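You operate a simulated robot arm through the tools that you are given. There is no shell and no other tool.

Carry out the task below with a simulated two-armed robot. There is one attempt and no reset: what you move stays moved.

JOB
Lock out the strip press and leave it stopped.
Fine: shut the press air valve, vent to nought, slide the valve lock on, try start button one, then start button two; then pressure knob to nought and press the stop button; other knobs stay.

The check looks at the end state, three seconds after you hand in, the way a careful person would. Anything else that was tipped, shoved, dropped, spilled or broken makes it a failure.

ROBOT AND FRAMES
Two 7-joint arms with two-finger parallel grippers on one trunk that stands fixed in place. Base frame: the origin is at the foot of the trunk, x ahead of it, y to its left, z up. Units: m, degrees, N and s.
The left shoulder is at [0.07, 0.177, 1.195], the right one opposite. With the tool pointing down near the work surface each hand reaches from about 0.3 to 0.74 m from the base axis, measured 20 degrees to its own side. Payload 3.43 kg a hand.
Tool frame (each hand has its own): the origin (TCP) lies between the finger pads and is the grasp point; the fingertips stand 0.03 m ahead of it; z points along the fingers, y is the line along which they close. Largest opening 0.094 m; finger width 0.028, thickness 0.01; the body of the gripper, 0.05 by 0.096 m, starts 0.055 m behind the TCP.
Orientation is told as [roll, pitch, yaw] about the base's x, y, z axes, in that order, counted from this pose: with the fingers straight down and closing along the base's y, the tool's x points along the base's -x, its y along +y and its z along -z.

CONTROLS
- The arms move only by the tool arm_command. It takes "left_motion", "right_motion" or both (then of equal length, played together; a hand with none holds still); each is text: rows parted by semicolons, each of 6 numbers parted by spaces: the shift along the tool's x, y, z in units of 25 mm (1.0 is 25 mm), then the turn, a rotation vector about the tool's x, y, z in units of 8 degrees (1.0 is 8 degrees). In form: x y z rx ry rz; .... A call has 1 to 20 rows; each row shifts and turns the commanded pose from where the row before left it, along the tool's axes as they then stand. "left_fingers" and "right_fingers" are, for a hand that has rows, the finger opening in m, from 0 to 0.094, set as the call begins (left out, the last holds). A call with a number of a shift or a turn outside -1 to 1 is refused whole. Each row takes 0.2 s and may step no farther than 0.05 m and 8.6 degrees from the row before; otherwise, or with a gripper value out of range, the whole call is refused. Where a pose cannot be reached the arm comes as near as it can. A force on the tool above 50 N (or 10 N above the force at the start of the call, whichever is more), or a blocked arm, ends the call early, and 0.2 s more pass. The fingers move at their own pace (about 0.153 m/s each) and stop on an object; they squeeze with about 25 N. The grip force told is the motor's: it shows also when the fingers shut on nothing. Time passes only in rows, and 0.2 s behind the last, so rows that do not move let the fingers close. The reply holds the time, the measured pose of the TCP, the force on the tool along the base axes, the opening and the grip force, in the units named above and with some noise, with the torque about the TCP (base axes, N m) and any sound that the robot's microphone picked up.
- Cameras (640 x 400 px; columns grow to the right, rows downward): "scene" is now at [0.1334, 0.0434, 1.5125]; the picture's right is [0.42, -0.91, 0.00], its down [-0.53, -0.24, -0.82] and it looks along [0.74, 0.34, -0.58] (base axes); focal length 319 px, centre (320, 200). "left" rides on the left gripper at [0.076, -0.014, -0.103] in its tool frame; the picture's right is [0.18, 0.98, 0.00], its down [-0.75, 0.14, -0.64] and it looks along [-0.63, 0.12, 0.77] (tool axes); focal length 243 px, centre (320, 200). "right" rides on the right gripper at [0.076, 0.014, -0.103] in its tool frame; the picture's right is [-0.18, 0.98, 0.00], its down [-0.75, -0.14, -0.64] and it looks along [-0.63, -0.12, 0.77] (tool axes); focal length 243 px, centre (320, 200). There is no depth. A picture from a camera that has moved, and an enlarged one, comes with that camera's place and axes in the base frame and with its lens. The place of the scene camera against the robot may be out by one fixed shift of up to 0.012 m in any direction.
- get_image(camera): a new picture of that camera. The clock stands still meanwhile.
- lift_body(by): slides the trunk up (or, below 0, down) by that many m; the arms and the scene camera ride with it, the base frame stays. It gives what a move gives, with no picture.
- turn_head(pan, tilt): turns the head with the scene camera to pan (to the left, within 86 degrees either way) and tilt (down, from -29 to 69), counted from straight ahead of the robot. It gives what a move gives.
- inspect(camera, box): a new picture of the part [left, top, right, bottom] of that camera's present view, enlarged. The clock stands still meanwhile.
- hand_in(): hands the job in; it is judged then, once.

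Nothing tells you positions but the pictures and the camera data. Unless the task says otherwise, let go and move clear before handing in.

The tools are called after "Request:" by a JSON object that holds its "op" and its "data". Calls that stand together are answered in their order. arm_command: Moves the arms, as the interface text tells. Its arguments: {"type":"object","properties":{"left_motion":{"type":"string"},"left_fingers":{"type":"number"},"right_motion":{"type":"string"},"right_fingers":{"type":"number"}},"required":[]} The other tools are called the same way: lift_body (by) slides the trunk up or down; turn_head (pan, tilt) turns the head that bears the scene camera; get_image (camera) takes a picture; inspect (camera, box) takes an enlarged picture of a part of a camera's view; hand_in () hands the job in.

At the start:

```text
time: 0.0
left_tool_pos: [0.352, 0.4691, 1.2844]
left_ee_rot: [0.0, 0.0, -0.1]
left_force: [0.1, -0.2, -0.2]
left_wrist_torque: [-0.02, 0.03, 0.02]
left_width: 0.0939
left_grasp_force: 0.0
right_tool_pos: [0.3544, 0.0508, 1.349]
right_ee_rot: [0.0, 0.0, 0.0]
right_force: [0.2, -1.0, 0.0]
right_wrist_torque: [0.0, 0.01, 0.02]
right_width: 0.0936
right_grasp_force: 0.1
trunk travel left (down, up): [-0.775, 0.065]
head pan, tilt: [24.8, 35.3]
```

scene: 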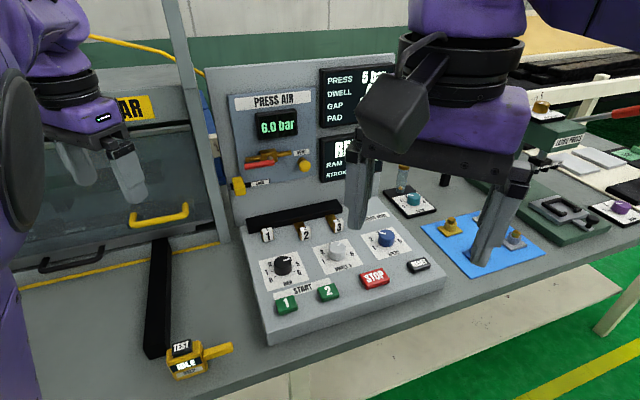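
right: 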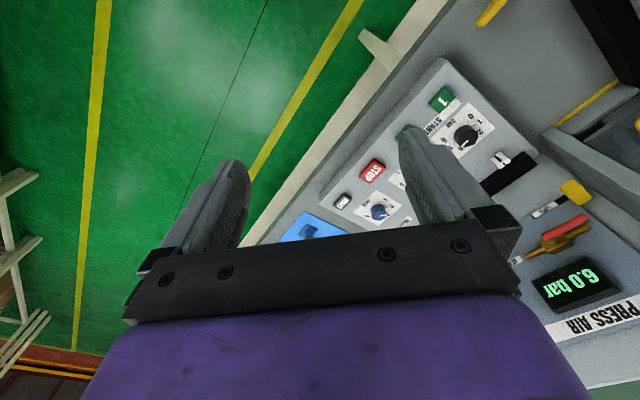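
left: 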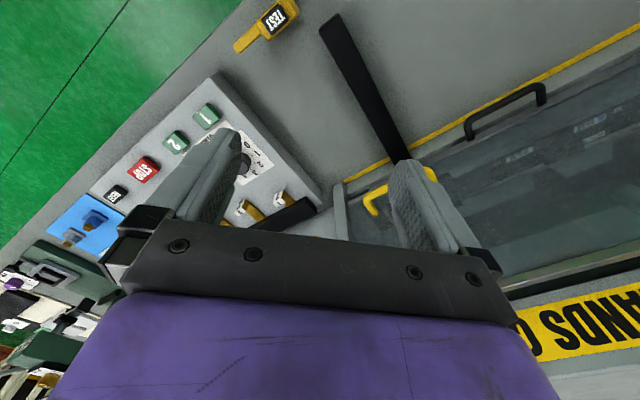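

I see a press control console with an air panel (gauge 6.0 bar, a red valve lever, a yellow knob and a yellow slider), switches, knobs and buttons. I'll enlarge the views first to identify every control.

Request:
{"op": "inspect", "data": {"camera": "scene", "box": [210, 60, 410, 210]}}

Request:
{"op": "inspect", "data": {"camera": "scene", "box": [230, 190, 450, 340]}}

Request:
{"op": "inspect", "data": {"camera": "right", "box": [320, 60, 640, 340]}}

```text
2.67 times, centred on (310, 135) of scene
camera zoom: at [0.1334, 0.0434, 1.5125], right [0.42, -0.91, 0.0], down [-0.53, -0.24, -0.82], along [0.74, 0.34, -0.58], focal length 851 px, centre (347, 373)
```

zoom: 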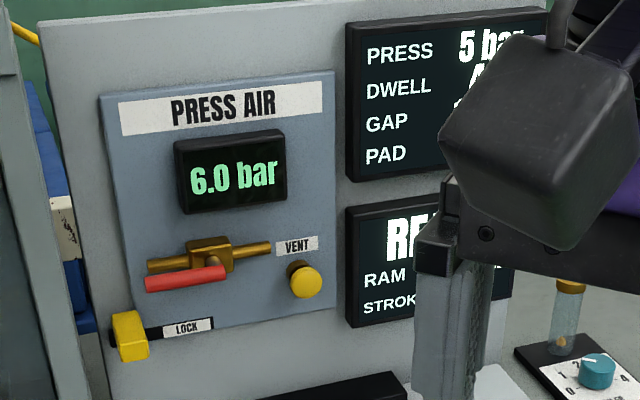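

```text
2.67 times, centred on (340, 265) of scene
camera zoom: at [0.1334, 0.0434, 1.5125], right [0.42, -0.91, 0.0], down [-0.53, -0.24, -0.82], along [0.74, 0.34, -0.58], focal length 851 px, centre (267, 27)
```

zoom: 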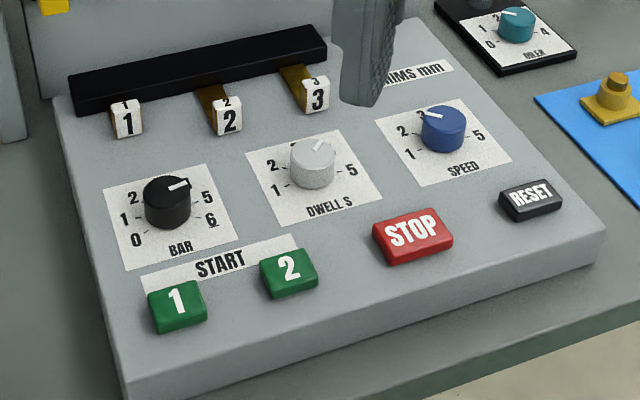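

```text
1.43 times, centred on (480, 200) of right
camera zoom: at [0.2792, 0.0639, 1.4506], right [0.18, 0.98, 0.0], down [0.75, -0.14, 0.64], along [0.63, -0.12, -0.77], focal length 347 px, centre (91, 200)
```

zoom: 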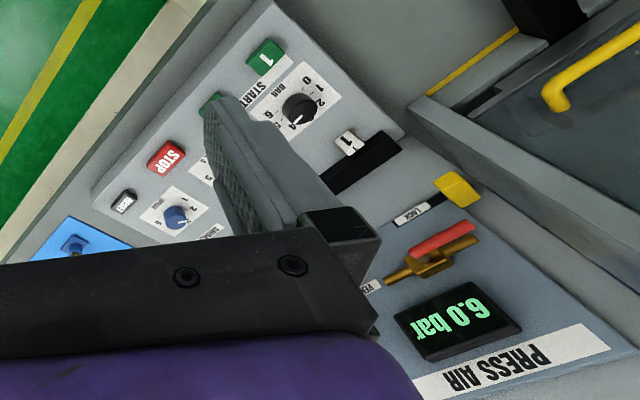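

I take the console to be yawed about 45°: STOP is near (0.63, 0.13, 0.93) and the air valve near (0.735, 0.46, 1.135). I'll move the right arm aside so I can read the displays and see the whole console.

Request:
{"op": "arm_command", "data": {"right_motion": "0 -1 0 0 0 0; 0 -1 0 0 0 0; 0 -1 0 0 0 0; 0 -1 0 0 0 0; 0 -1 0 0 0 0; 0 -1 0 0 0 0; 0 -1 0 0 0 0; 0 -1 0 0 0 0; 0 -1 0 0 0 0; 0 -1 0 0 0 0; 0 -1 0 0 0 0; 0 -1 0 0 0 0"}}

Request:
{"op": "get_image", "data": {"camera": "scene"}}

Request:
{"op": "get_image", "data": {"camera": "right"}}

```text
time: 2.6
left_tool_pos: [0.3519, 0.4689, 1.2842]
left_ee_rot: [-0.1, 0.0, -0.1]
left_force: [0.0, -0.2, 0.7]
left_wrist_torque: [-0.02, 0.03, 0.02]
left_width: 0.0939
left_grasp_force: 0.1
right_tool_pos: [0.3314, -0.1839, 1.3249]
right_ee_rot: [0.2, 0.0, -0.1]
right_force: [-0.8, 0.3, -0.3]
right_wrist_torque: [0.03, 0.0, -0.03]
right_width: 0.0941
right_grasp_force: 0.1
right hand out of reach, approached as far as the arm can: row 8, 9, 10, 11, 12
trunk travel left (down, up): [-0.775, 0.065]
head pan, tilt: [24.8, 35.3]
```

```text
taken
camera scene: at [0.1336, 0.0431, 1.5125], right [0.42, -0.91, 0.0], down [-0.53, -0.24, -0.82], along [0.74, 0.34, -0.58], focal length 319 px, centre (320, 200)
```

scene: 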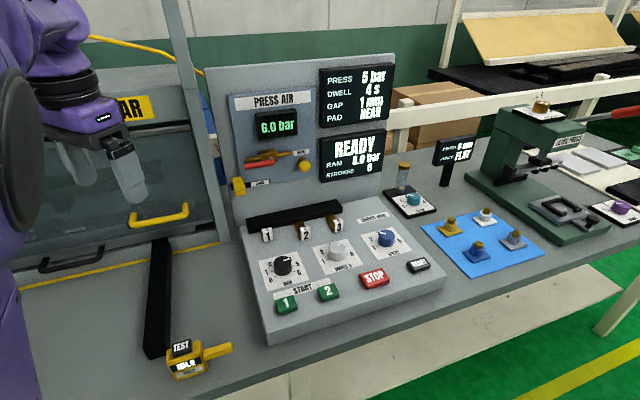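

```text
taken
camera right: at [0.2553, -0.1703, 1.4267], right [0.19, 0.98, 0.0], down [0.75, -0.14, 0.64], along [0.63, -0.12, -0.77], focal length 243 px, centre (320, 200)
```

right: 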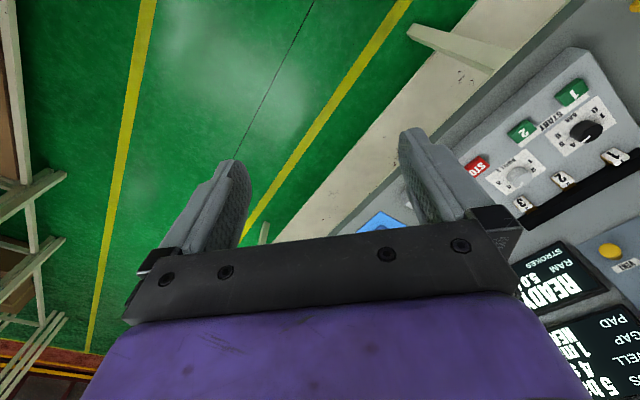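

Request:
{"op": "inspect", "data": {"camera": "scene", "box": [220, 50, 400, 205]}}

Request:
{"op": "inspect", "data": {"camera": "scene", "box": [225, 130, 325, 200]}}

Request:
{"op": "inspect", "data": {"camera": "scene", "box": [250, 240, 350, 320]}}

Request:
{"op": "inspect", "data": {"camera": "scene", "box": [340, 195, 450, 295]}}

Request:
{"op": "inspect", "data": {"camera": "scene", "box": [140, 320, 260, 395]}}

```text
2.58 times, centred on (310, 128) of scene
camera zoom: at [0.1336, 0.0431, 1.5125], right [0.42, -0.91, 0.0], down [-0.53, -0.24, -0.82], along [0.74, 0.34, -0.58], focal length 824 px, centre (346, 387)
```

zoom: 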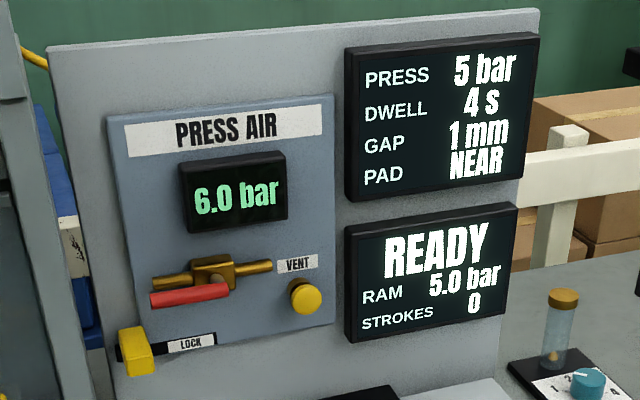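

```text
5.71 times, centred on (275, 165) of scene
camera zoom: at [0.1336, 0.0431, 1.5125], right [0.42, -0.91, 0.0], down [-0.53, -0.24, -0.82], along [0.74, 0.34, -0.58], focal length 1823 px, centre (577, 400)
```

zoom: 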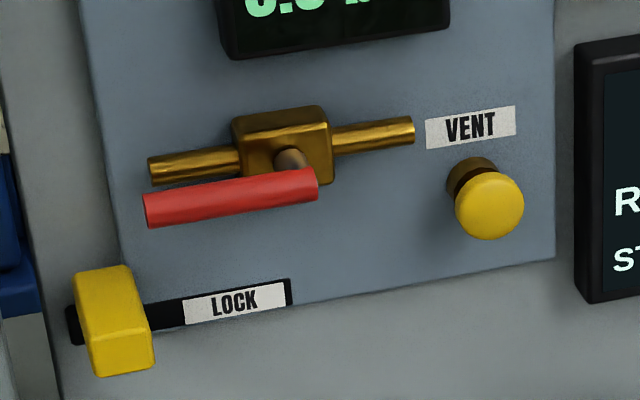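

```text
5.00 times, centred on (300, 280) of scene
camera zoom: at [0.1336, 0.0431, 1.5125], right [0.42, -0.91, 0.0], down [-0.53, -0.24, -0.82], along [0.74, 0.34, -0.58], focal length 1596 px, centre (420, -200)
```

zoom: 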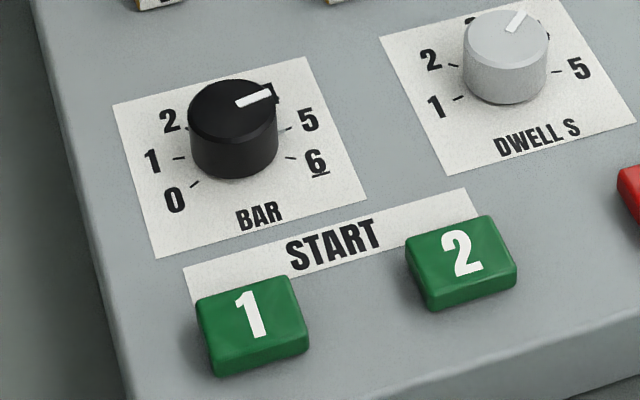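

```text
4.00 times, centred on (395, 245) of scene
camera zoom: at [0.1336, 0.0431, 1.5125], right [0.42, -0.91, 0.0], down [-0.53, -0.24, -0.82], along [0.74, 0.34, -0.58], focal length 1276 px, centre (20, 20)
```

zoom: 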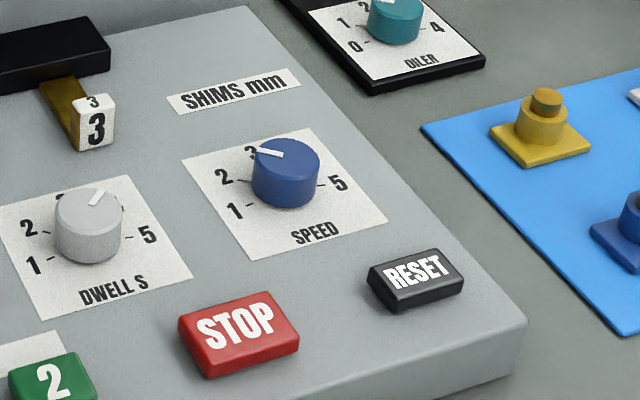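

```text
5.33 times, centred on (200, 358) of scene
camera zoom: at [0.1336, 0.0431, 1.5125], right [0.42, -0.91, 0.0], down [-0.53, -0.24, -0.82], along [0.74, 0.34, -0.58], focal length 1702 px, centre (960, -640)
```

zoom: 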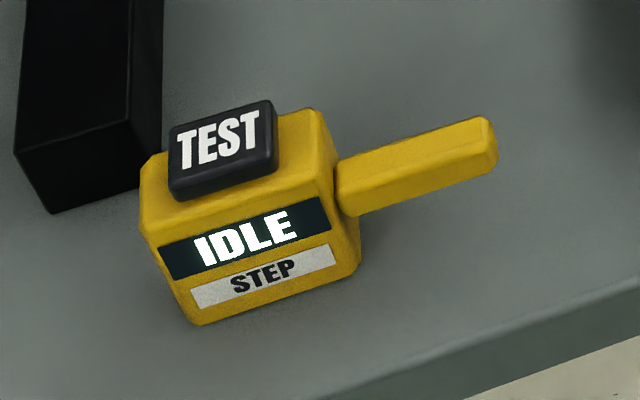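

The displays read READY, press 5 bar, ram 5.0 bar and supply 6.0 bar. The lever points left along the pipe, so the valve is open, and swinging it down next to the lock should shut it. The panel plane is yawed 45° (n=(x+y)/√2≈0.85), so I'll turn the left hand 45° and slide it in front of the valve at a safe distance.

Request:
{"op": "arm_command", "data": {"left_motion": "0 0 0 0 0 -0.9375; 0 0 0 0 0 -0.9375; 0 0 0 0 0 -0.9375; 0 0 0 0 0 -0.9375; 0 0 0 0 0 -0.9375; 0 0 0 0 0 -0.9375; 0 -1 0 0 0 0; 0 -1 0 0 0 0; 0 -1 0 0 0 0; 0 -1 0 0 0 0; 0 -1 0 0 0 0; 0 -1 0 0 0 0; 0 -1 0 0 0 0; 0 -1 0 0 0 0; 0 -1 0 0 0 0; 0 -1 0 0 0 0", "left_fingers": 0.0}}

Request:
{"op": "get_image", "data": {"camera": "scene"}}

Request:
{"op": "get_image", "data": {"camera": "left"}}

```text
time: 6.0
left_tool_pos: [0.5316, 0.292, 1.2848]
left_ee_rot: [0.1, 0.0, 45.0]
left_force: [-0.4, 0.5, -0.4]
left_wrist_torque: [0.02, 0.0, 0.02]
left_width: 0.0001
left_grasp_force: 24.9
right_tool_pos: [0.3325, -0.184, 1.3223]
right_ee_rot: [0.2, 0.0, -0.1]
right_force: [0.9, -0.3, 0.0]
right_wrist_torque: [-0.01, 0.01, 0.01]
right_width: 0.0942
right_grasp_force: 0.0
trunk travel left (down, up): [-0.775, 0.065]
head pan, tilt: [24.8, 35.3]
```

```text
taken
camera scene: at [0.1348, 0.0426, 1.5124], right [0.42, -0.91, 0.0], down [-0.53, -0.24, -0.82], along [0.74, 0.34, -0.58], focal length 319 px, centre (320, 200)
```

scene: 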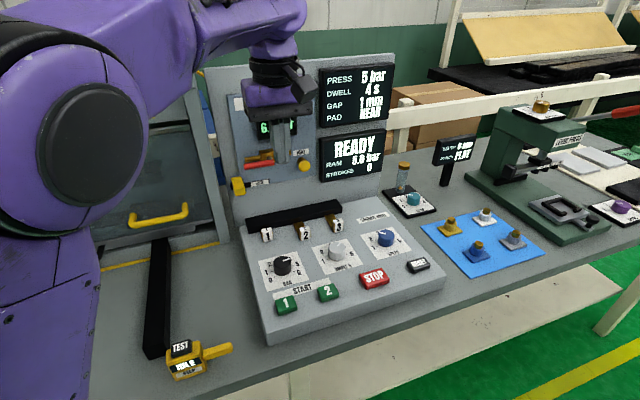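

```text
taken
camera left: at [0.4879, 0.2269, 1.3878], right [-0.83, 0.56, 0.0], down [0.43, 0.63, 0.64], along [0.36, 0.53, -0.77], focal length 243 px, centre (320, 200)
```

left: 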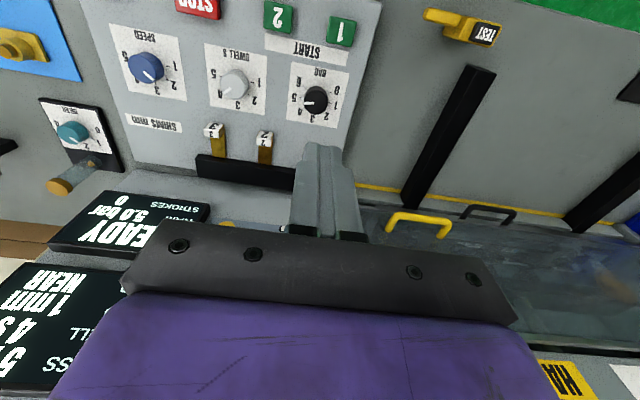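

The left camera now gives a clear overhead view of the console knobs and buttons. Next I'll move a little forward and pitch the left tool to horizontal so it points at the air panel.

Request:
{"op": "arm_command", "data": {"left_motion": "-1 0 0 0 0 0; -1 0 0 0 0 0; -0.5 -0.5 0 0 -0.9375 0; 0 -0.5 0 0 -0.9375 0; 0 0 0 0 -0.9375 0; 0 0 0 0 -0.9375 0; 0 0 0 0 -0.9375 0; 0 0 0 0 -0.9375 0; 0 0 0 0 -0.9375 0; 0 0 0 0 -0.9375 0; 0 0 0 0 -0.9375 0; 0 0 0 0 -0.9375 0; 0 0 0 0 -0.9375 0; 0 0 0 0 -0.9375 0", "left_fingers": 0.0}}

Request:
{"op": "get_image", "data": {"camera": "scene"}}

Request:
{"op": "get_image", "data": {"camera": "left"}}

```text
time: 9.0
left_tool_pos: [0.5902, 0.3208, 1.2879]
left_ee_rot: [-68.7, -88.1, 113.7]
left_force: [0.0, 0.3, -0.7]
left_wrist_torque: [-0.01, 0.03, 0.02]
left_width: 0.0002
left_grasp_force: 25.4
right_tool_pos: [0.3319, -0.1836, 1.3252]
right_ee_rot: [0.2, -0.1, -0.1]
right_force: [-0.2, -0.2, 0.0]
right_wrist_torque: [0.0, 0.02, -0.02]
right_width: 0.0944
right_grasp_force: 0.1
trunk travel left (down, up): [-0.775, 0.065]
head pan, tilt: [24.8, 35.3]
```

```text
taken
camera scene: at [0.1336, 0.0429, 1.5126], right [0.42, -0.91, 0.0], down [-0.53, -0.24, -0.82], along [0.74, 0.34, -0.58], focal length 319 px, centre (320, 200)
```

scene: 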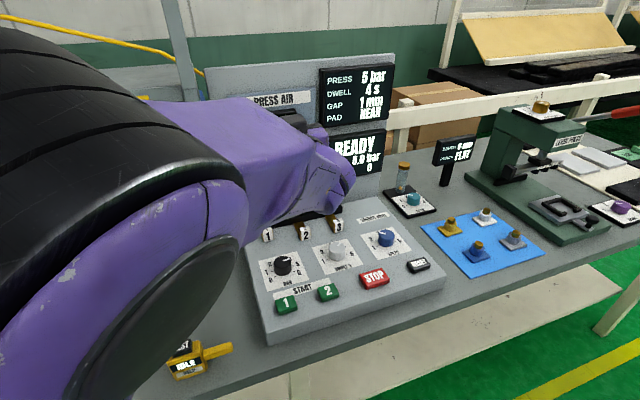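

```text
taken
camera left: at [0.5289, 0.2361, 1.2141], right [-0.69, 0.69, -0.21], down [-0.56, -0.33, 0.76], along [0.45, 0.64, 0.62], focal length 243 px, centre (320, 200)
```

left: 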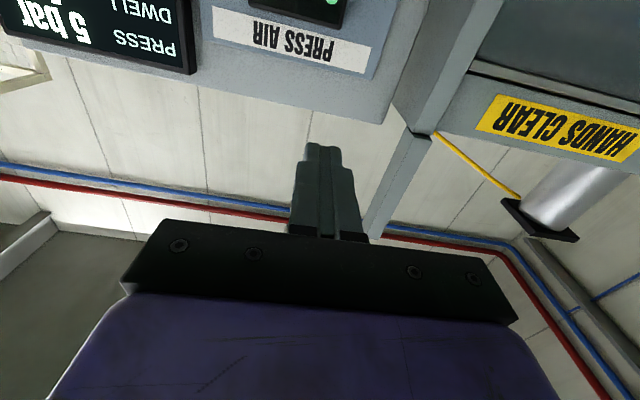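

The tool is now horizontal and pointing at the panel at z≈1.29. I'll lower it to valve height, still about 0.15 m short of the panel, and look again.

Request:
{"op": "arm_command", "data": {"left_motion": "1 0 0 0 0 0; 1 0 0 0 0 0; 1 0 0 0 0 0; 1 0 0 0 0 0; 1 0 0 0 0 0", "left_fingers": 0.0}}

Request:
{"op": "get_image", "data": {"camera": "scene"}}

Request:
{"op": "get_image", "data": {"camera": "left"}}

Request:
{"op": "get_image", "data": {"camera": "right"}}

```text
time: 10.2
left_tool_pos: [0.6021, 0.327, 1.1797]
left_ee_rot: [-54.6, -86.3, 101.6]
left_force: [-0.2, -0.1, 0.2]
left_wrist_torque: [-0.02, 0.01, 0.02]
left_width: 0.0
left_grasp_force: 25.0
left hand out of reach, approached as far as the arm can: row 5
right_tool_pos: [0.3319, -0.1832, 1.3255]
right_ee_rot: [0.2, 0.0, -0.1]
right_force: [-1.0, -0.3, -0.7]
right_wrist_torque: [0.0, 0.03, 0.0]
right_width: 0.0941
right_grasp_force: 0.0
trunk travel left (down, up): [-0.775, 0.065]
head pan, tilt: [24.8, 35.3]
```

```text
taken
camera scene: at [0.1345, 0.043, 1.5125], right [0.42, -0.91, 0.0], down [-0.53, -0.24, -0.82], along [0.74, 0.34, -0.58], focal length 319 px, centre (320, 200)
```

scene: 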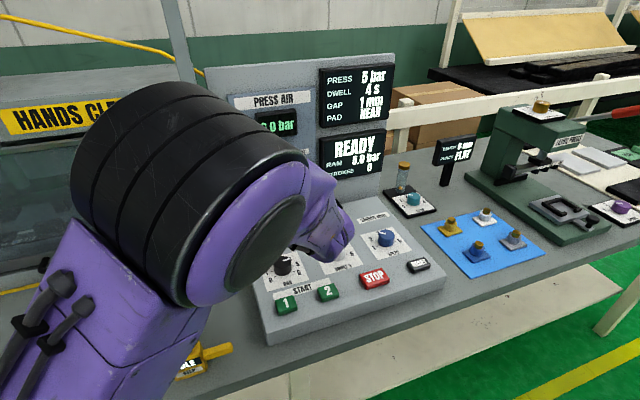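

```text
taken
camera left: at [0.5437, 0.2369, 1.1086], right [-0.72, 0.66, -0.24], down [-0.55, -0.33, 0.77], along [0.43, 0.68, 0.59], focal length 243 px, centre (320, 200)
```

left: 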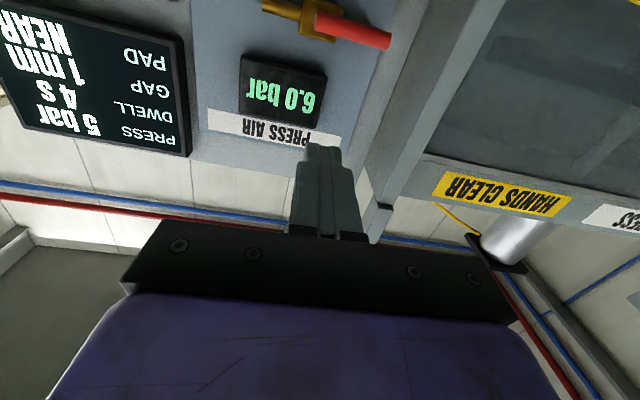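

```text
taken
camera right: at [0.2562, -0.1703, 1.4267], right [0.19, 0.98, 0.0], down [0.75, -0.14, 0.64], along [0.63, -0.12, -0.77], focal length 243 px, centre (320, 200)
```

right: 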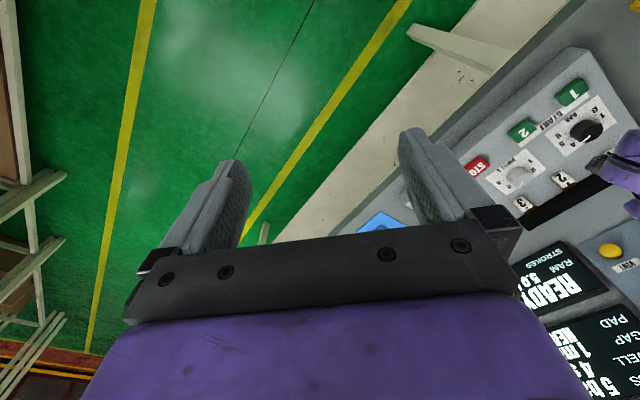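

The wrist limit stopped row 5, so I'll lower the trunk instead to bring the hand to valve height. First I'll zoom in to pin down the valve in this view.

Request:
{"op": "inspect", "data": {"camera": "left", "box": [200, 0, 420, 130]}}

Request:
{"op": "lift_body", "data": {"by": -0.06}}

Request:
{"op": "get_image", "data": {"camera": "left"}}

Request:
{"op": "get_image", "data": {"camera": "scene"}}

```text
2.91 times, centred on (310, 65) of left
camera zoom: at [0.5437, 0.2369, 1.1086], right [-0.72, 0.66, -0.24], down [-0.55, -0.33, 0.77], along [0.43, 0.68, 0.59], focal length 706 px, centre (349, 593)
```

zoom: 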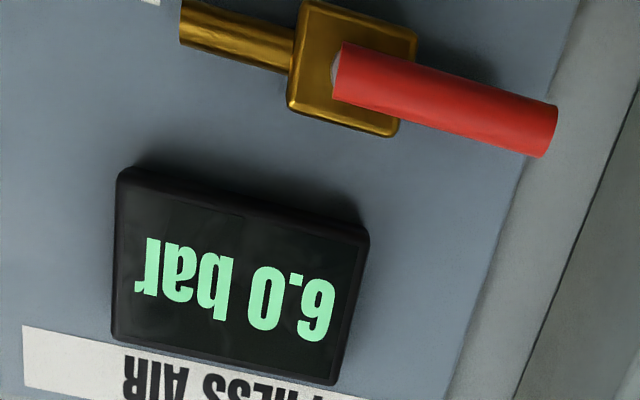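

```text
time: 11.2
left_tool_pos: [0.6002, 0.3293, 1.1147]
left_ee_rot: [-46.5, -86.5, 93.9]
left_force: [-0.2, -0.1, 0.4]
left_wrist_torque: [0.0, -0.01, 0.01]
left_width: 0.0
left_grasp_force: 25.3
right_tool_pos: [0.3286, -0.1833, 1.2651]
right_ee_rot: [0.3, 0.0, 0.0]
right_force: [0.0, 0.0, -0.4]
right_wrist_torque: [0.03, 0.04, 0.01]
right_width: 0.0942
right_grasp_force: 0.1
trunk travel left (down, up): [-0.715, 0.125]
head pan, tilt: [24.8, 35.3]
```

```text
taken
camera left: at [0.542, 0.2397, 1.0447], right [-0.72, 0.65, -0.23], down [-0.54, -0.33, 0.77], along [0.43, 0.68, 0.59], focal length 243 px, centre (320, 200)
```

left: 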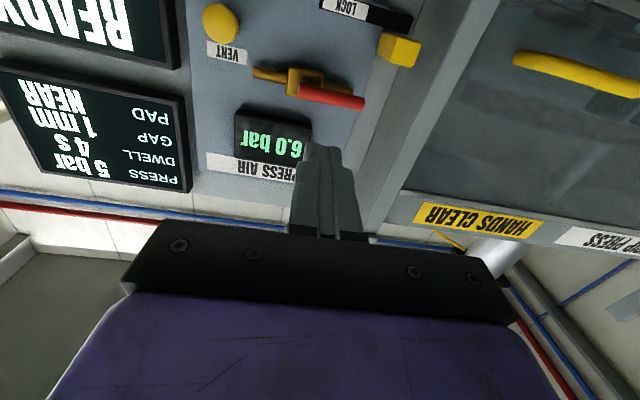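

```text
taken
camera scene: at [0.1333, 0.0432, 1.4526], right [0.42, -0.91, 0.0], down [-0.53, -0.24, -0.82], along [0.74, 0.34, -0.58], focal length 319 px, centre (320, 200)
```

scene: 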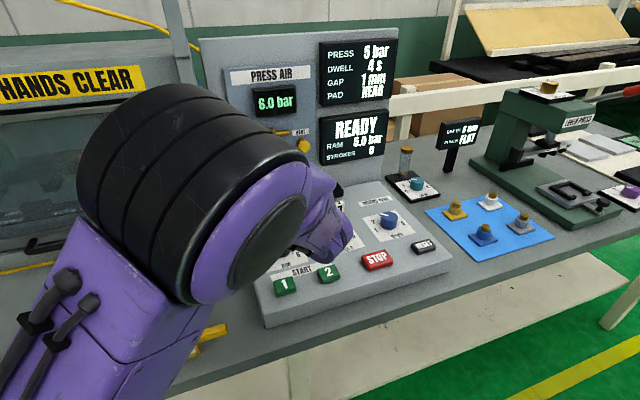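

The lowered view shows the vent, lock, valve and gauge clearly. By triangulation the lever bar is at n≈0.848 with its pivot at l≈-0.198, z≈1.115 and its left end at l≈-0.13 (l is the distance leftward along the panel). I'll move the closed fingers up, left and partway forward, then re-check.

Request:
{"op": "inspect", "data": {"camera": "left", "box": [190, 0, 440, 160]}}

Request:
{"op": "arm_command", "data": {"left_motion": "-0.7 1 0.5 0 0 0; -0.7 1 1 0 0 0; 0 0 1 0 0 0", "left_fingers": 0.0}}

Request:
{"op": "get_image", "data": {"camera": "left"}}

```text
2.50 times, centred on (315, 80) of left
camera zoom: at [0.542, 0.2397, 1.0447], right [-0.72, 0.65, -0.23], down [-0.54, -0.33, 0.77], along [0.43, 0.68, 0.59], focal length 606 px, centre (332, 500)
```

zoom: 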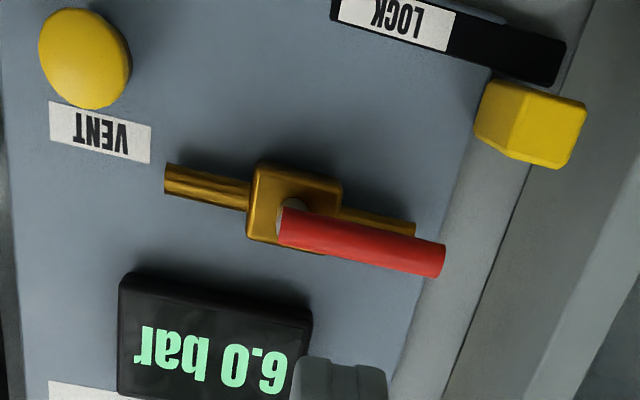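

```text
time: 12.0
left_tool_pos: [0.6128, 0.3936, 1.1479]
left_ee_rot: [48.7, -89.3, -3.5]
left_force: [-0.1, 1.0, 0.8]
left_wrist_torque: [0.0, -0.01, 0.0]
left_width: 0.0001
left_grasp_force: 24.8
right_tool_pos: [0.335, -0.1829, 1.2639]
right_ee_rot: [0.2, 0.1, -0.1]
right_force: [0.0, -0.5, 0.3]
right_wrist_torque: [0.01, 0.02, -0.04]
right_width: 0.0943
right_grasp_force: 0.0
trunk travel left (down, up): [-0.715, 0.125]
head pan, tilt: [24.8, 35.3]
```

```text
taken
camera left: at [0.5496, 0.309, 1.0719], right [-0.7, 0.69, -0.18], down [-0.54, -0.36, 0.76], along [0.46, 0.63, 0.63], focal length 243 px, centre (320, 200)
```

left: 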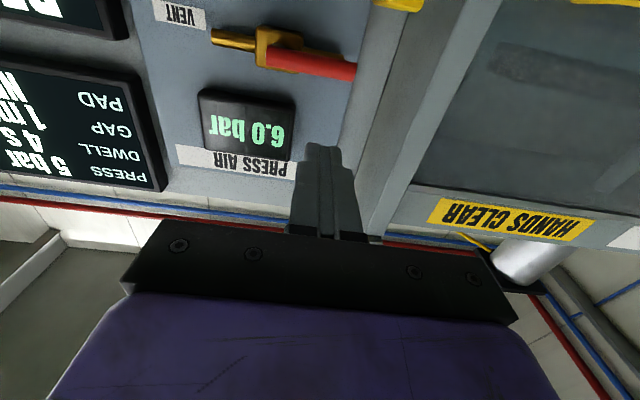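

The tool is squared up at n≈0.712, z≈1.148. I'll advance until the fingertips are just above and in front of the lever's left end, then check the clearance.

Request:
{"op": "arm_command", "data": {"left_motion": "0 0.25 1 0 0 0; 0 0.25 1 0 0 0; 0 0 1 0 0 0; 0 0 0.5 0 0 0", "left_fingers": 0.0}}

Request:
{"op": "get_image", "data": {"camera": "left"}}

Request:
{"op": "get_image", "data": {"camera": "scene"}}

```text
time: 13.0
left_tool_pos: [0.6639, 0.4631, 1.147]
left_ee_rot: [38.9, -89.5, 6.4]
left_force: [0.1, 0.1, -0.1]
left_wrist_torque: [-0.02, 0.04, 0.02]
left_width: 0.0
left_grasp_force: 25.0
right_tool_pos: [0.3314, -0.1836, 1.264]
right_ee_rot: [0.0, -0.1, -0.1]
right_force: [-0.3, 0.3, -0.9]
right_wrist_torque: [0.0, 0.02, 0.0]
right_width: 0.0941
right_grasp_force: 0.0
trunk travel left (down, up): [-0.715, 0.125]
head pan, tilt: [24.8, 35.3]
```

```text
taken
camera left: at [0.6023, 0.3795, 1.0719], right [-0.7, 0.69, -0.18], down [-0.55, -0.36, 0.76], along [0.46, 0.63, 0.63], focal length 243 px, centre (320, 200)
```

left: 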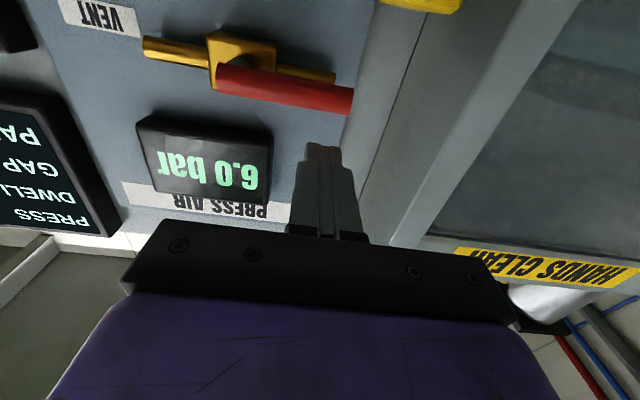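

```text
taken
camera scene: at [0.1339, 0.0438, 1.4525], right [0.42, -0.91, 0.0], down [-0.53, -0.24, -0.82], along [0.74, 0.34, -0.58], focal length 319 px, centre (320, 200)
```

scene: 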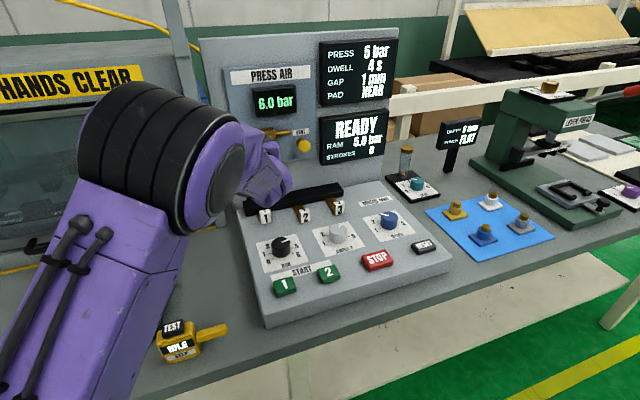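

The lever spans l≈-0.208 to -0.132 at z≈1.115, and the fingertips sit above its left end. I'll move in past the bar while staying clear of the pipe behind it, and start pushing the lever down along its arc.

Request:
{"op": "arm_command", "data": {"left_motion": "0 0 1 0 0 0; 0 0 0.5 0 0 0; 0.44 -0.12 0 0 0 0; 0.52 0.16 0 0 0 0; 0.59 0.02 0 0 0 0", "left_fingers": 0.0}}

Request:
{"op": "get_image", "data": {"camera": "left"}}

```text
time: 14.2
left_tool_pos: [0.6901, 0.4888, 1.109]
left_ee_rot: [41.7, -89.5, 3.6]
left_force: [-0.4, -0.5, 0.5]
left_wrist_torque: [0.03, -0.05, 0.02]
left_width: 0.0
left_grasp_force: 24.8
right_tool_pos: [0.3314, -0.1827, 1.2647]
right_ee_rot: [0.2, 0.1, -0.2]
right_force: [0.4, -0.8, 0.5]
right_wrist_torque: [0.0, 0.03, -0.02]
right_width: 0.0941
right_grasp_force: 0.1
trunk travel left (down, up): [-0.715, 0.125]
head pan, tilt: [24.8, 35.3]
```

```text
taken
camera left: at [0.628, 0.4059, 1.0338], right [-0.7, 0.69, -0.18], down [-0.55, -0.36, 0.76], along [0.46, 0.63, 0.63], focal length 243 px, centre (320, 200)
```

left: 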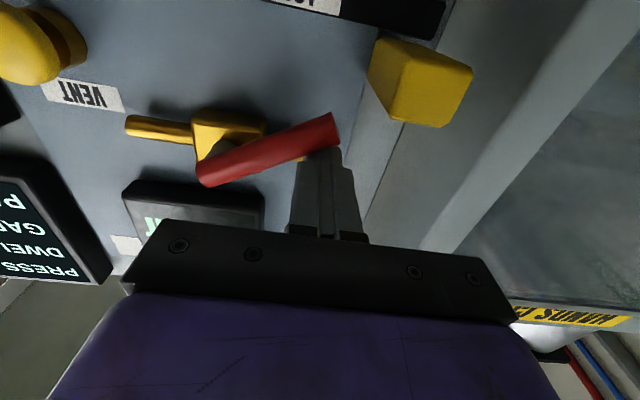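

The lever is swinging down smoothly with hardly any force. I'll continue along the arc to vertical.

Request:
{"op": "arm_command", "data": {"left_motion": "0.61 -0.13 0 0 0 0; 0.57 -0.33 0 0 0 0; 0.46 -0.54 0 0 0 0; 0.29 -0.67 0 0 0 0; 0 -0.28 0 0 0 0", "left_fingers": 0.0}}

Request:
{"op": "get_image", "data": {"camera": "left"}}

Request:
{"op": "get_image", "data": {"camera": "scene"}}

```text
time: 15.4
left_tool_pos: [0.72, 0.4606, 1.0593]
left_ee_rot: [6.0, -89.5, 39.6]
left_force: [-16.6, 8.7, -3.1]
left_wrist_torque: [-0.1, -0.03, 0.12]
left_width: 0.0
left_grasp_force: 25.1
right_tool_pos: [0.3259, -0.181, 1.2662]
right_ee_rot: [0.0, -0.2, 0.0]
right_force: [-0.2, 0.2, -0.6]
right_wrist_torque: [-0.05, -0.02, 0.03]
right_width: 0.0942
right_grasp_force: 0.0
trunk travel left (down, up): [-0.715, 0.125]
head pan, tilt: [24.8, 35.3]
```

```text
taken
camera left: at [0.6575, 0.3761, 0.9854], right [-0.7, 0.69, -0.18], down [-0.55, -0.36, 0.76], along [0.46, 0.63, 0.62], focal length 243 px, centre (320, 200)
```

left: 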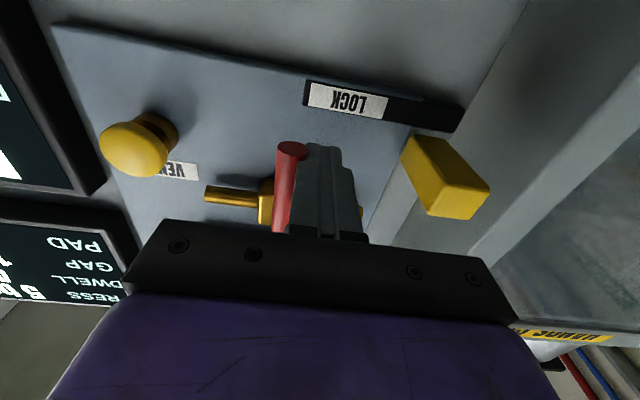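

```text
taken
camera scene: at [0.128, 0.0475, 1.4528], right [0.42, -0.91, 0.0], down [-0.52, -0.25, -0.82], along [0.74, 0.34, -0.58], focal length 319 px, centre (320, 200)
```

scene: 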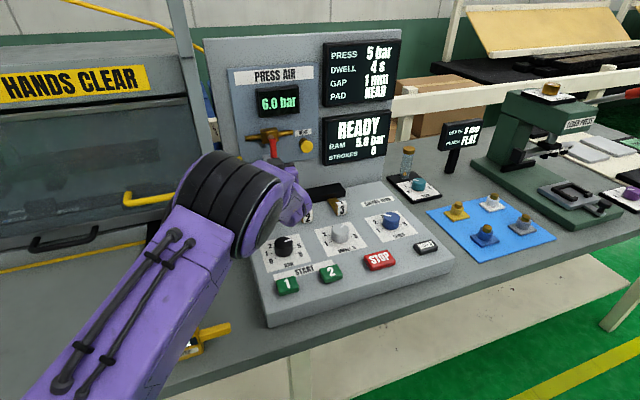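

The force has risen to about 19 N, so the lever is against its end stop pointing down. I'll zoom in to confirm it's vertical.

Request:
{"op": "inspect", "data": {"camera": "scene", "box": [225, 60, 325, 200]}}

Request:
{"op": "inspect", "data": {"camera": "left", "box": [180, 60, 500, 240]}}

```text
2.86 times, centred on (275, 130) of scene
camera zoom: at [0.128, 0.0475, 1.4528], right [0.42, -0.91, 0.0], down [-0.52, -0.25, -0.82], along [0.74, 0.34, -0.58], focal length 912 px, centre (449, 400)
```

zoom: 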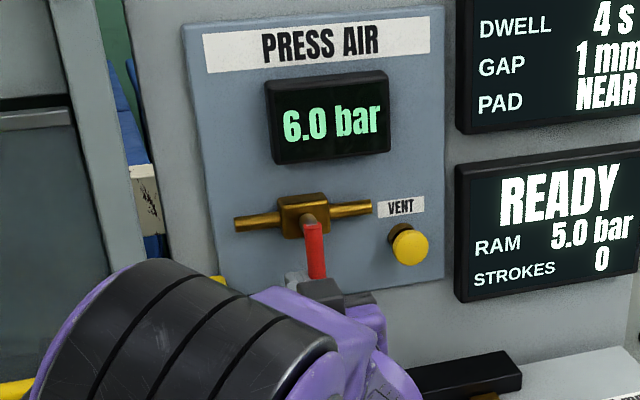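

```text
2.00 times, centred on (340, 150) of left
camera zoom: at [0.6575, 0.3761, 0.9854], right [-0.7, 0.69, -0.18], down [-0.55, -0.36, 0.76], along [0.46, 0.63, 0.62], focal length 485 px, centre (280, 300)
```

zoom: 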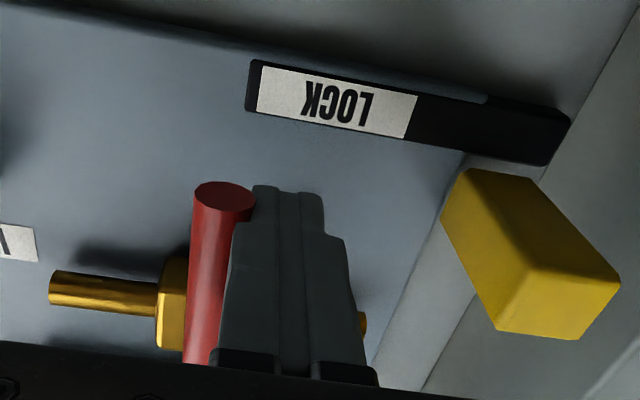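

The valve is shut: the lever points straight down, at right angles to the pipe. The gauge still holds 6.0 bar, so I'll back off, shift right to the vent button (about l=-0.296, z=1.076) and check the alignment.

Request:
{"op": "arm_command", "data": {"left_motion": "0 0.5 0 0 0 0; 0 0 -1 0 0 0; 0 0 -1 0 0 0; 0 0 -1 0 0 0; 0 0 -1 0 0 0; -0.4 -1 0 0 0 0; -0.3 -1 0 0 0 0; 0 -1 0 0 0 0; 0 -1 0 0 0 0; 0 -1 0 0 0 0", "left_fingers": 0.0}}

Request:
{"op": "get_image", "data": {"camera": "left"}}

Request:
{"op": "get_image", "data": {"camera": "scene"}}

```text
time: 17.6
left_tool_pos: [0.7341, 0.3024, 1.0785]
left_ee_rot: [44.8, -89.5, 0.5]
left_force: [0.1, -0.4, 0.5]
left_wrist_torque: [-0.04, -0.01, 0.0]
left_width: 0.0
left_grasp_force: 25.4
right_tool_pos: [0.332, -0.1848, 1.2641]
right_ee_rot: [0.2, 0.0, -0.1]
right_force: [0.2, -0.4, 0.3]
right_wrist_torque: [0.01, 0.0, -0.01]
right_width: 0.0942
right_grasp_force: 0.2
trunk travel left (down, up): [-0.715, 0.125]
head pan, tilt: [24.8, 35.3]
```

```text
taken
camera left: at [0.672, 0.2194, 1.0034], right [-0.7, 0.69, -0.18], down [-0.55, -0.36, 0.76], along [0.46, 0.63, 0.63], focal length 243 px, centre (320, 200)
```

left: 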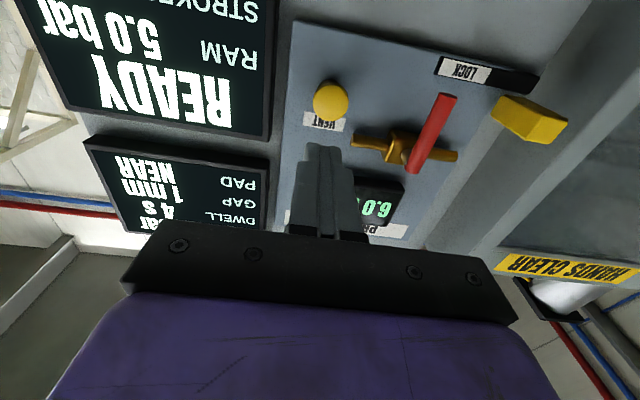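

```text
taken
camera scene: at [0.1341, 0.0418, 1.4525], right [0.42, -0.91, 0.0], down [-0.53, -0.24, -0.82], along [0.74, 0.34, -0.58], focal length 319 px, centre (320, 200)
```

scene: 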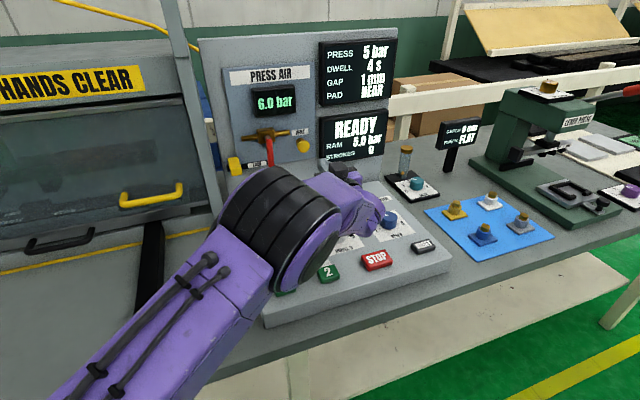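

The vent button works out at l≈-0.296, z≈1.074. I'll fine-align, move up close, then press in small steps and watch the force.

Request:
{"op": "arm_command", "data": {"left_motion": "0.18 0.37 0.8 0 0 0; 0 0 1 0 0 0; 0 0 1 0 0 0; 0 0 0.7 0 0 0; 0 0 0.2 0 0 0; 0 0 0.2 0 0 0", "left_fingers": 0.0}}

Request:
{"op": "get_image", "data": {"camera": "left"}}

Request:
{"op": "get_image", "data": {"camera": "scene"}}

```text
time: 19.0
left_tool_pos: [0.7955, 0.3808, 1.0734]
left_ee_rot: [39.8, -89.5, 5.6]
left_force: [-1.3, -2.6, -0.7]
left_wrist_torque: [0.0, 0.02, -0.03]
left_width: 0.0
left_grasp_force: 25.2
right_tool_pos: [0.3311, -0.184, 1.2642]
right_ee_rot: [0.2, 0.0, -0.1]
right_force: [-0.6, 0.9, -0.3]
right_wrist_torque: [0.02, 0.02, 0.0]
right_width: 0.0938
right_grasp_force: 0.1
trunk travel left (down, up): [-0.715, 0.125]
head pan, tilt: [24.8, 35.3]
heard: click
```

```text
taken
camera left: at [0.7335, 0.2971, 0.998], right [-0.7, 0.69, -0.18], down [-0.55, -0.36, 0.76], along [0.46, 0.63, 0.63], focal length 243 px, centre (320, 200)
```

left: 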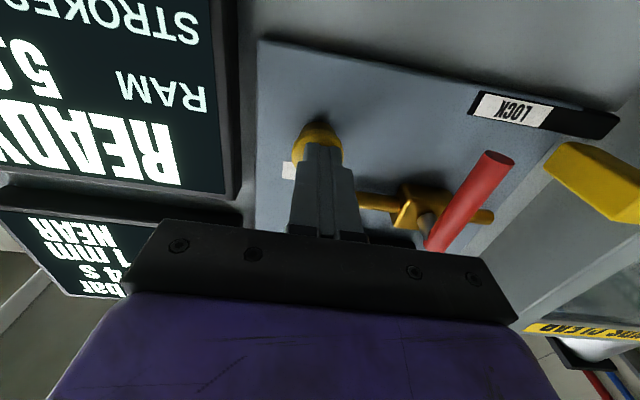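

```text
taken
camera scene: at [0.1334, 0.043, 1.4525], right [0.42, -0.91, 0.0], down [-0.53, -0.24, -0.82], along [0.74, 0.34, -0.58], focal length 319 px, centre (320, 200)
```

scene: 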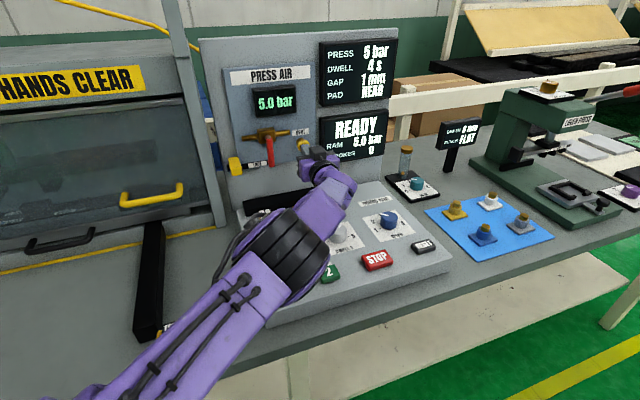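

I heard a click and the gauge is already down to 5.0 bar. I'll hold the vent in and watch it fall.

Request:
{"op": "arm_command", "data": {"left_motion": "0 0 0 0 0 0; 0 0 0 0 0 0; 0 0 0 0 0 0; 0 0 0 0 0 0; 0 0 0 0 0 0; 0 0 0 0 0 0; 0 0 0 0 0 0; 0 0 0 0 0 0; 0 0 0 0 0 0; 0 0 0 0 0 0", "left_fingers": 0.0}}

Request:
{"op": "get_image", "data": {"camera": "scene"}}

```text
time: 21.2
left_tool_pos: [0.7951, 0.3799, 1.0727]
left_ee_rot: [44.9, -89.6, 0.4]
left_force: [-1.8, -2.2, -0.8]
left_wrist_torque: [0.01, -0.01, -0.05]
left_width: 0.0
left_grasp_force: 25.1
right_tool_pos: [0.3314, -0.1837, 1.2653]
right_ee_rot: [0.1, -0.1, -0.1]
right_force: [-0.2, -0.6, 0.3]
right_wrist_torque: [0.0, -0.01, -0.02]
right_width: 0.0941
right_grasp_force: 0.1
trunk travel left (down, up): [-0.715, 0.125]
head pan, tilt: [24.8, 35.3]
```

```text
taken
camera scene: at [0.1333, 0.0425, 1.4526], right [0.42, -0.91, 0.0], down [-0.53, -0.24, -0.82], along [0.74, 0.34, -0.58], focal length 319 px, centre (320, 200)
```

scene: 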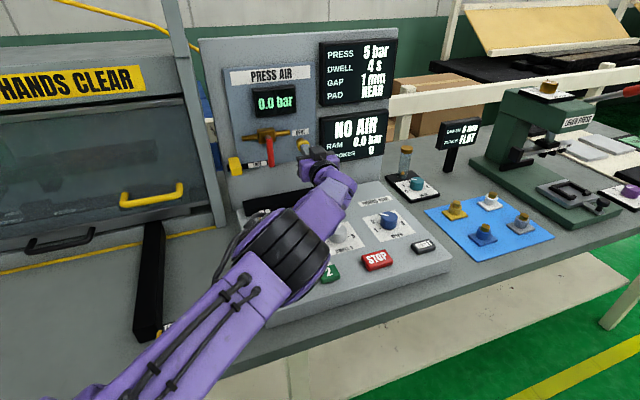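

The gauge reads 0.0 bar and the panel says NO AIR. I'll hold a moment longer, back off, and shift left to the lock slider, whose front face I place at n≈0.832, l≈-0.109, z≈1.056.

Request:
{"op": "arm_command", "data": {"left_motion": "0 0 0 0 0 0; 0 0 0 0 0 0; 0 0 -1 0 0 0; 0 0 -1 0 0 0; 0 0 -1 0 0 0; 0 0 -1 0 0 0; 0.3 1 0 0 0 0; 0.37 1 0 0 0 0; 0 1 0 0 0 0; 0 1 0 0 0 0; 0 1 0 0 0 0; 0 1 0 0 0 0; 0 1 0 0 0 0; 0 1 0 0 0 0; 0 0.5 0 0 0 0", "left_fingers": 0.0}}

Request:
{"op": "get_image", "data": {"camera": "left"}}

Request:
{"op": "get_image", "data": {"camera": "scene"}}

```text
time: 24.4
left_tool_pos: [0.5781, 0.4583, 1.0607]
left_ee_rot: [42.9, -89.6, 2.5]
left_force: [0.1, -0.2, -0.4]
left_wrist_torque: [-0.01, -0.01, 0.01]
left_width: 0.0
left_grasp_force: 25.1
left hand out of reach, approached as far as the arm can: row 9
right_tool_pos: [0.3329, -0.1828, 1.2661]
right_ee_rot: [0.1, 0.0, -0.2]
right_force: [-0.2, 0.6, -0.3]
right_wrist_torque: [0.01, -0.01, 0.0]
right_width: 0.0941
right_grasp_force: 0.0
trunk travel left (down, up): [-0.715, 0.125]
head pan, tilt: [24.8, 35.3]
```

```text
taken
camera left: at [0.5164, 0.3751, 0.9861], right [-0.7, 0.69, -0.18], down [-0.55, -0.36, 0.76], along [0.46, 0.63, 0.63], focal length 243 px, centre (320, 200)
```

left: 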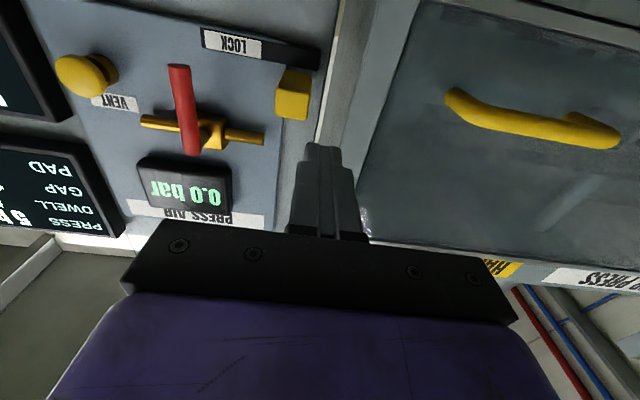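

```text
taken
camera scene: at [0.1331, 0.0436, 1.4526], right [0.42, -0.91, 0.0], down [-0.53, -0.24, -0.82], along [0.74, 0.34, -0.58], focal length 319 px, centre (320, 200)
```

scene: 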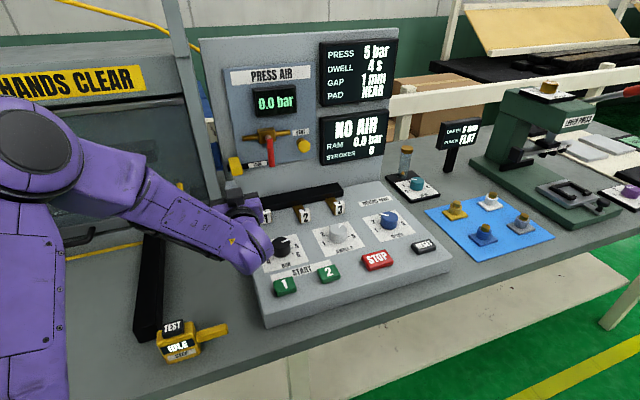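

The view is clear now: gauge 0.0, lever down, lock slider at its left end. I'll zoom in to place the lock's left face and the guard post next to it.

Request:
{"op": "inspect", "data": {"camera": "left", "box": [180, 10, 400, 200]}}

Request:
{"op": "inspect", "data": {"camera": "scene", "box": [190, 100, 330, 200]}}

```text
2.11 times, centred on (290, 105) of left
camera zoom: at [0.5164, 0.3751, 0.9861], right [-0.7, 0.69, -0.18], down [-0.55, -0.36, 0.76], along [0.46, 0.63, 0.63], focal length 511 px, centre (383, 400)
```

zoom: 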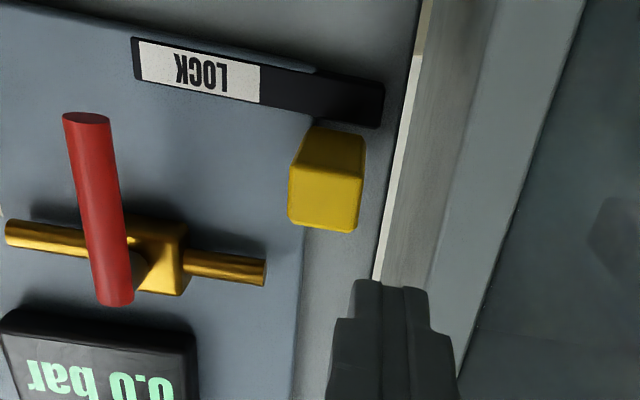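

```text
4.00 times, centred on (260, 150) of scene
camera zoom: at [0.1331, 0.0436, 1.4526], right [0.42, -0.91, 0.0], down [-0.53, -0.24, -0.82], along [0.74, 0.34, -0.58], focal length 1276 px, centre (560, 400)
```

zoom: 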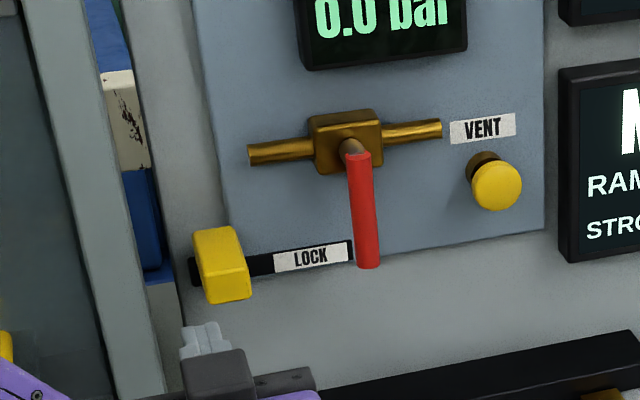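

The lock block spans l from -0.122 to -0.095 and z from 1.045 to 1.066. The guard post's edge is at about l=-0.058, which leaves a 37 mm gap for the 20 mm closed fingers. I'll centre on the gap and move the tips in beside the block.

Request:
{"op": "arm_command", "data": {"left_motion": "0.15 0.32 0.4 0 0 0; 0 0 1 0 0 0; 0 0 1 0 0 0; 0 0 0.7 0 0 0", "left_fingers": 0.0}}

Request:
{"op": "get_image", "data": {"camera": "left"}}

Request:
{"op": "inspect", "data": {"camera": "scene", "box": [190, 100, 330, 200]}}

```text
time: 25.4
left_tool_pos: [0.6277, 0.5189, 1.0556]
left_ee_rot: [35.0, -89.5, 10.4]
left_force: [-0.3, 1.3, 0.3]
left_wrist_torque: [-0.01, 0.01, -0.01]
left_width: 0.0
left_grasp_force: 25.0
right_tool_pos: [0.332, -0.1829, 1.2646]
right_ee_rot: [0.1, -0.1, -0.1]
right_force: [0.2, 0.6, 0.0]
right_wrist_torque: [-0.02, 0.04, -0.03]
right_width: 0.094
right_grasp_force: 0.0
trunk travel left (down, up): [-0.715, 0.125]
head pan, tilt: [24.8, 35.3]
```

```text
taken
camera left: at [0.5648, 0.4355, 0.9812], right [-0.7, 0.69, -0.18], down [-0.55, -0.36, 0.76], along [0.46, 0.63, 0.63], focal length 243 px, centre (320, 200)
```

left: 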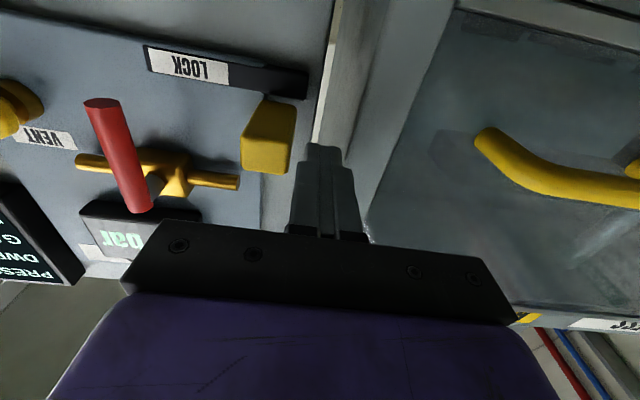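

```text
4.00 times, centred on (260, 150) of scene
camera zoom: at [0.1338, 0.0438, 1.4525], right [0.42, -0.91, 0.0], down [-0.53, -0.24, -0.82], along [0.74, 0.34, -0.58], focal length 1276 px, centre (560, 400)
```

zoom: 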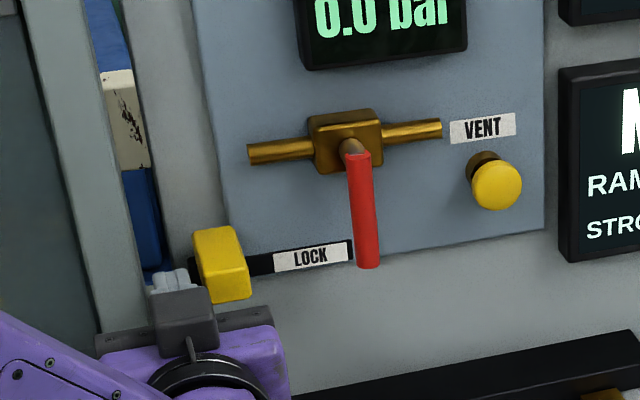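

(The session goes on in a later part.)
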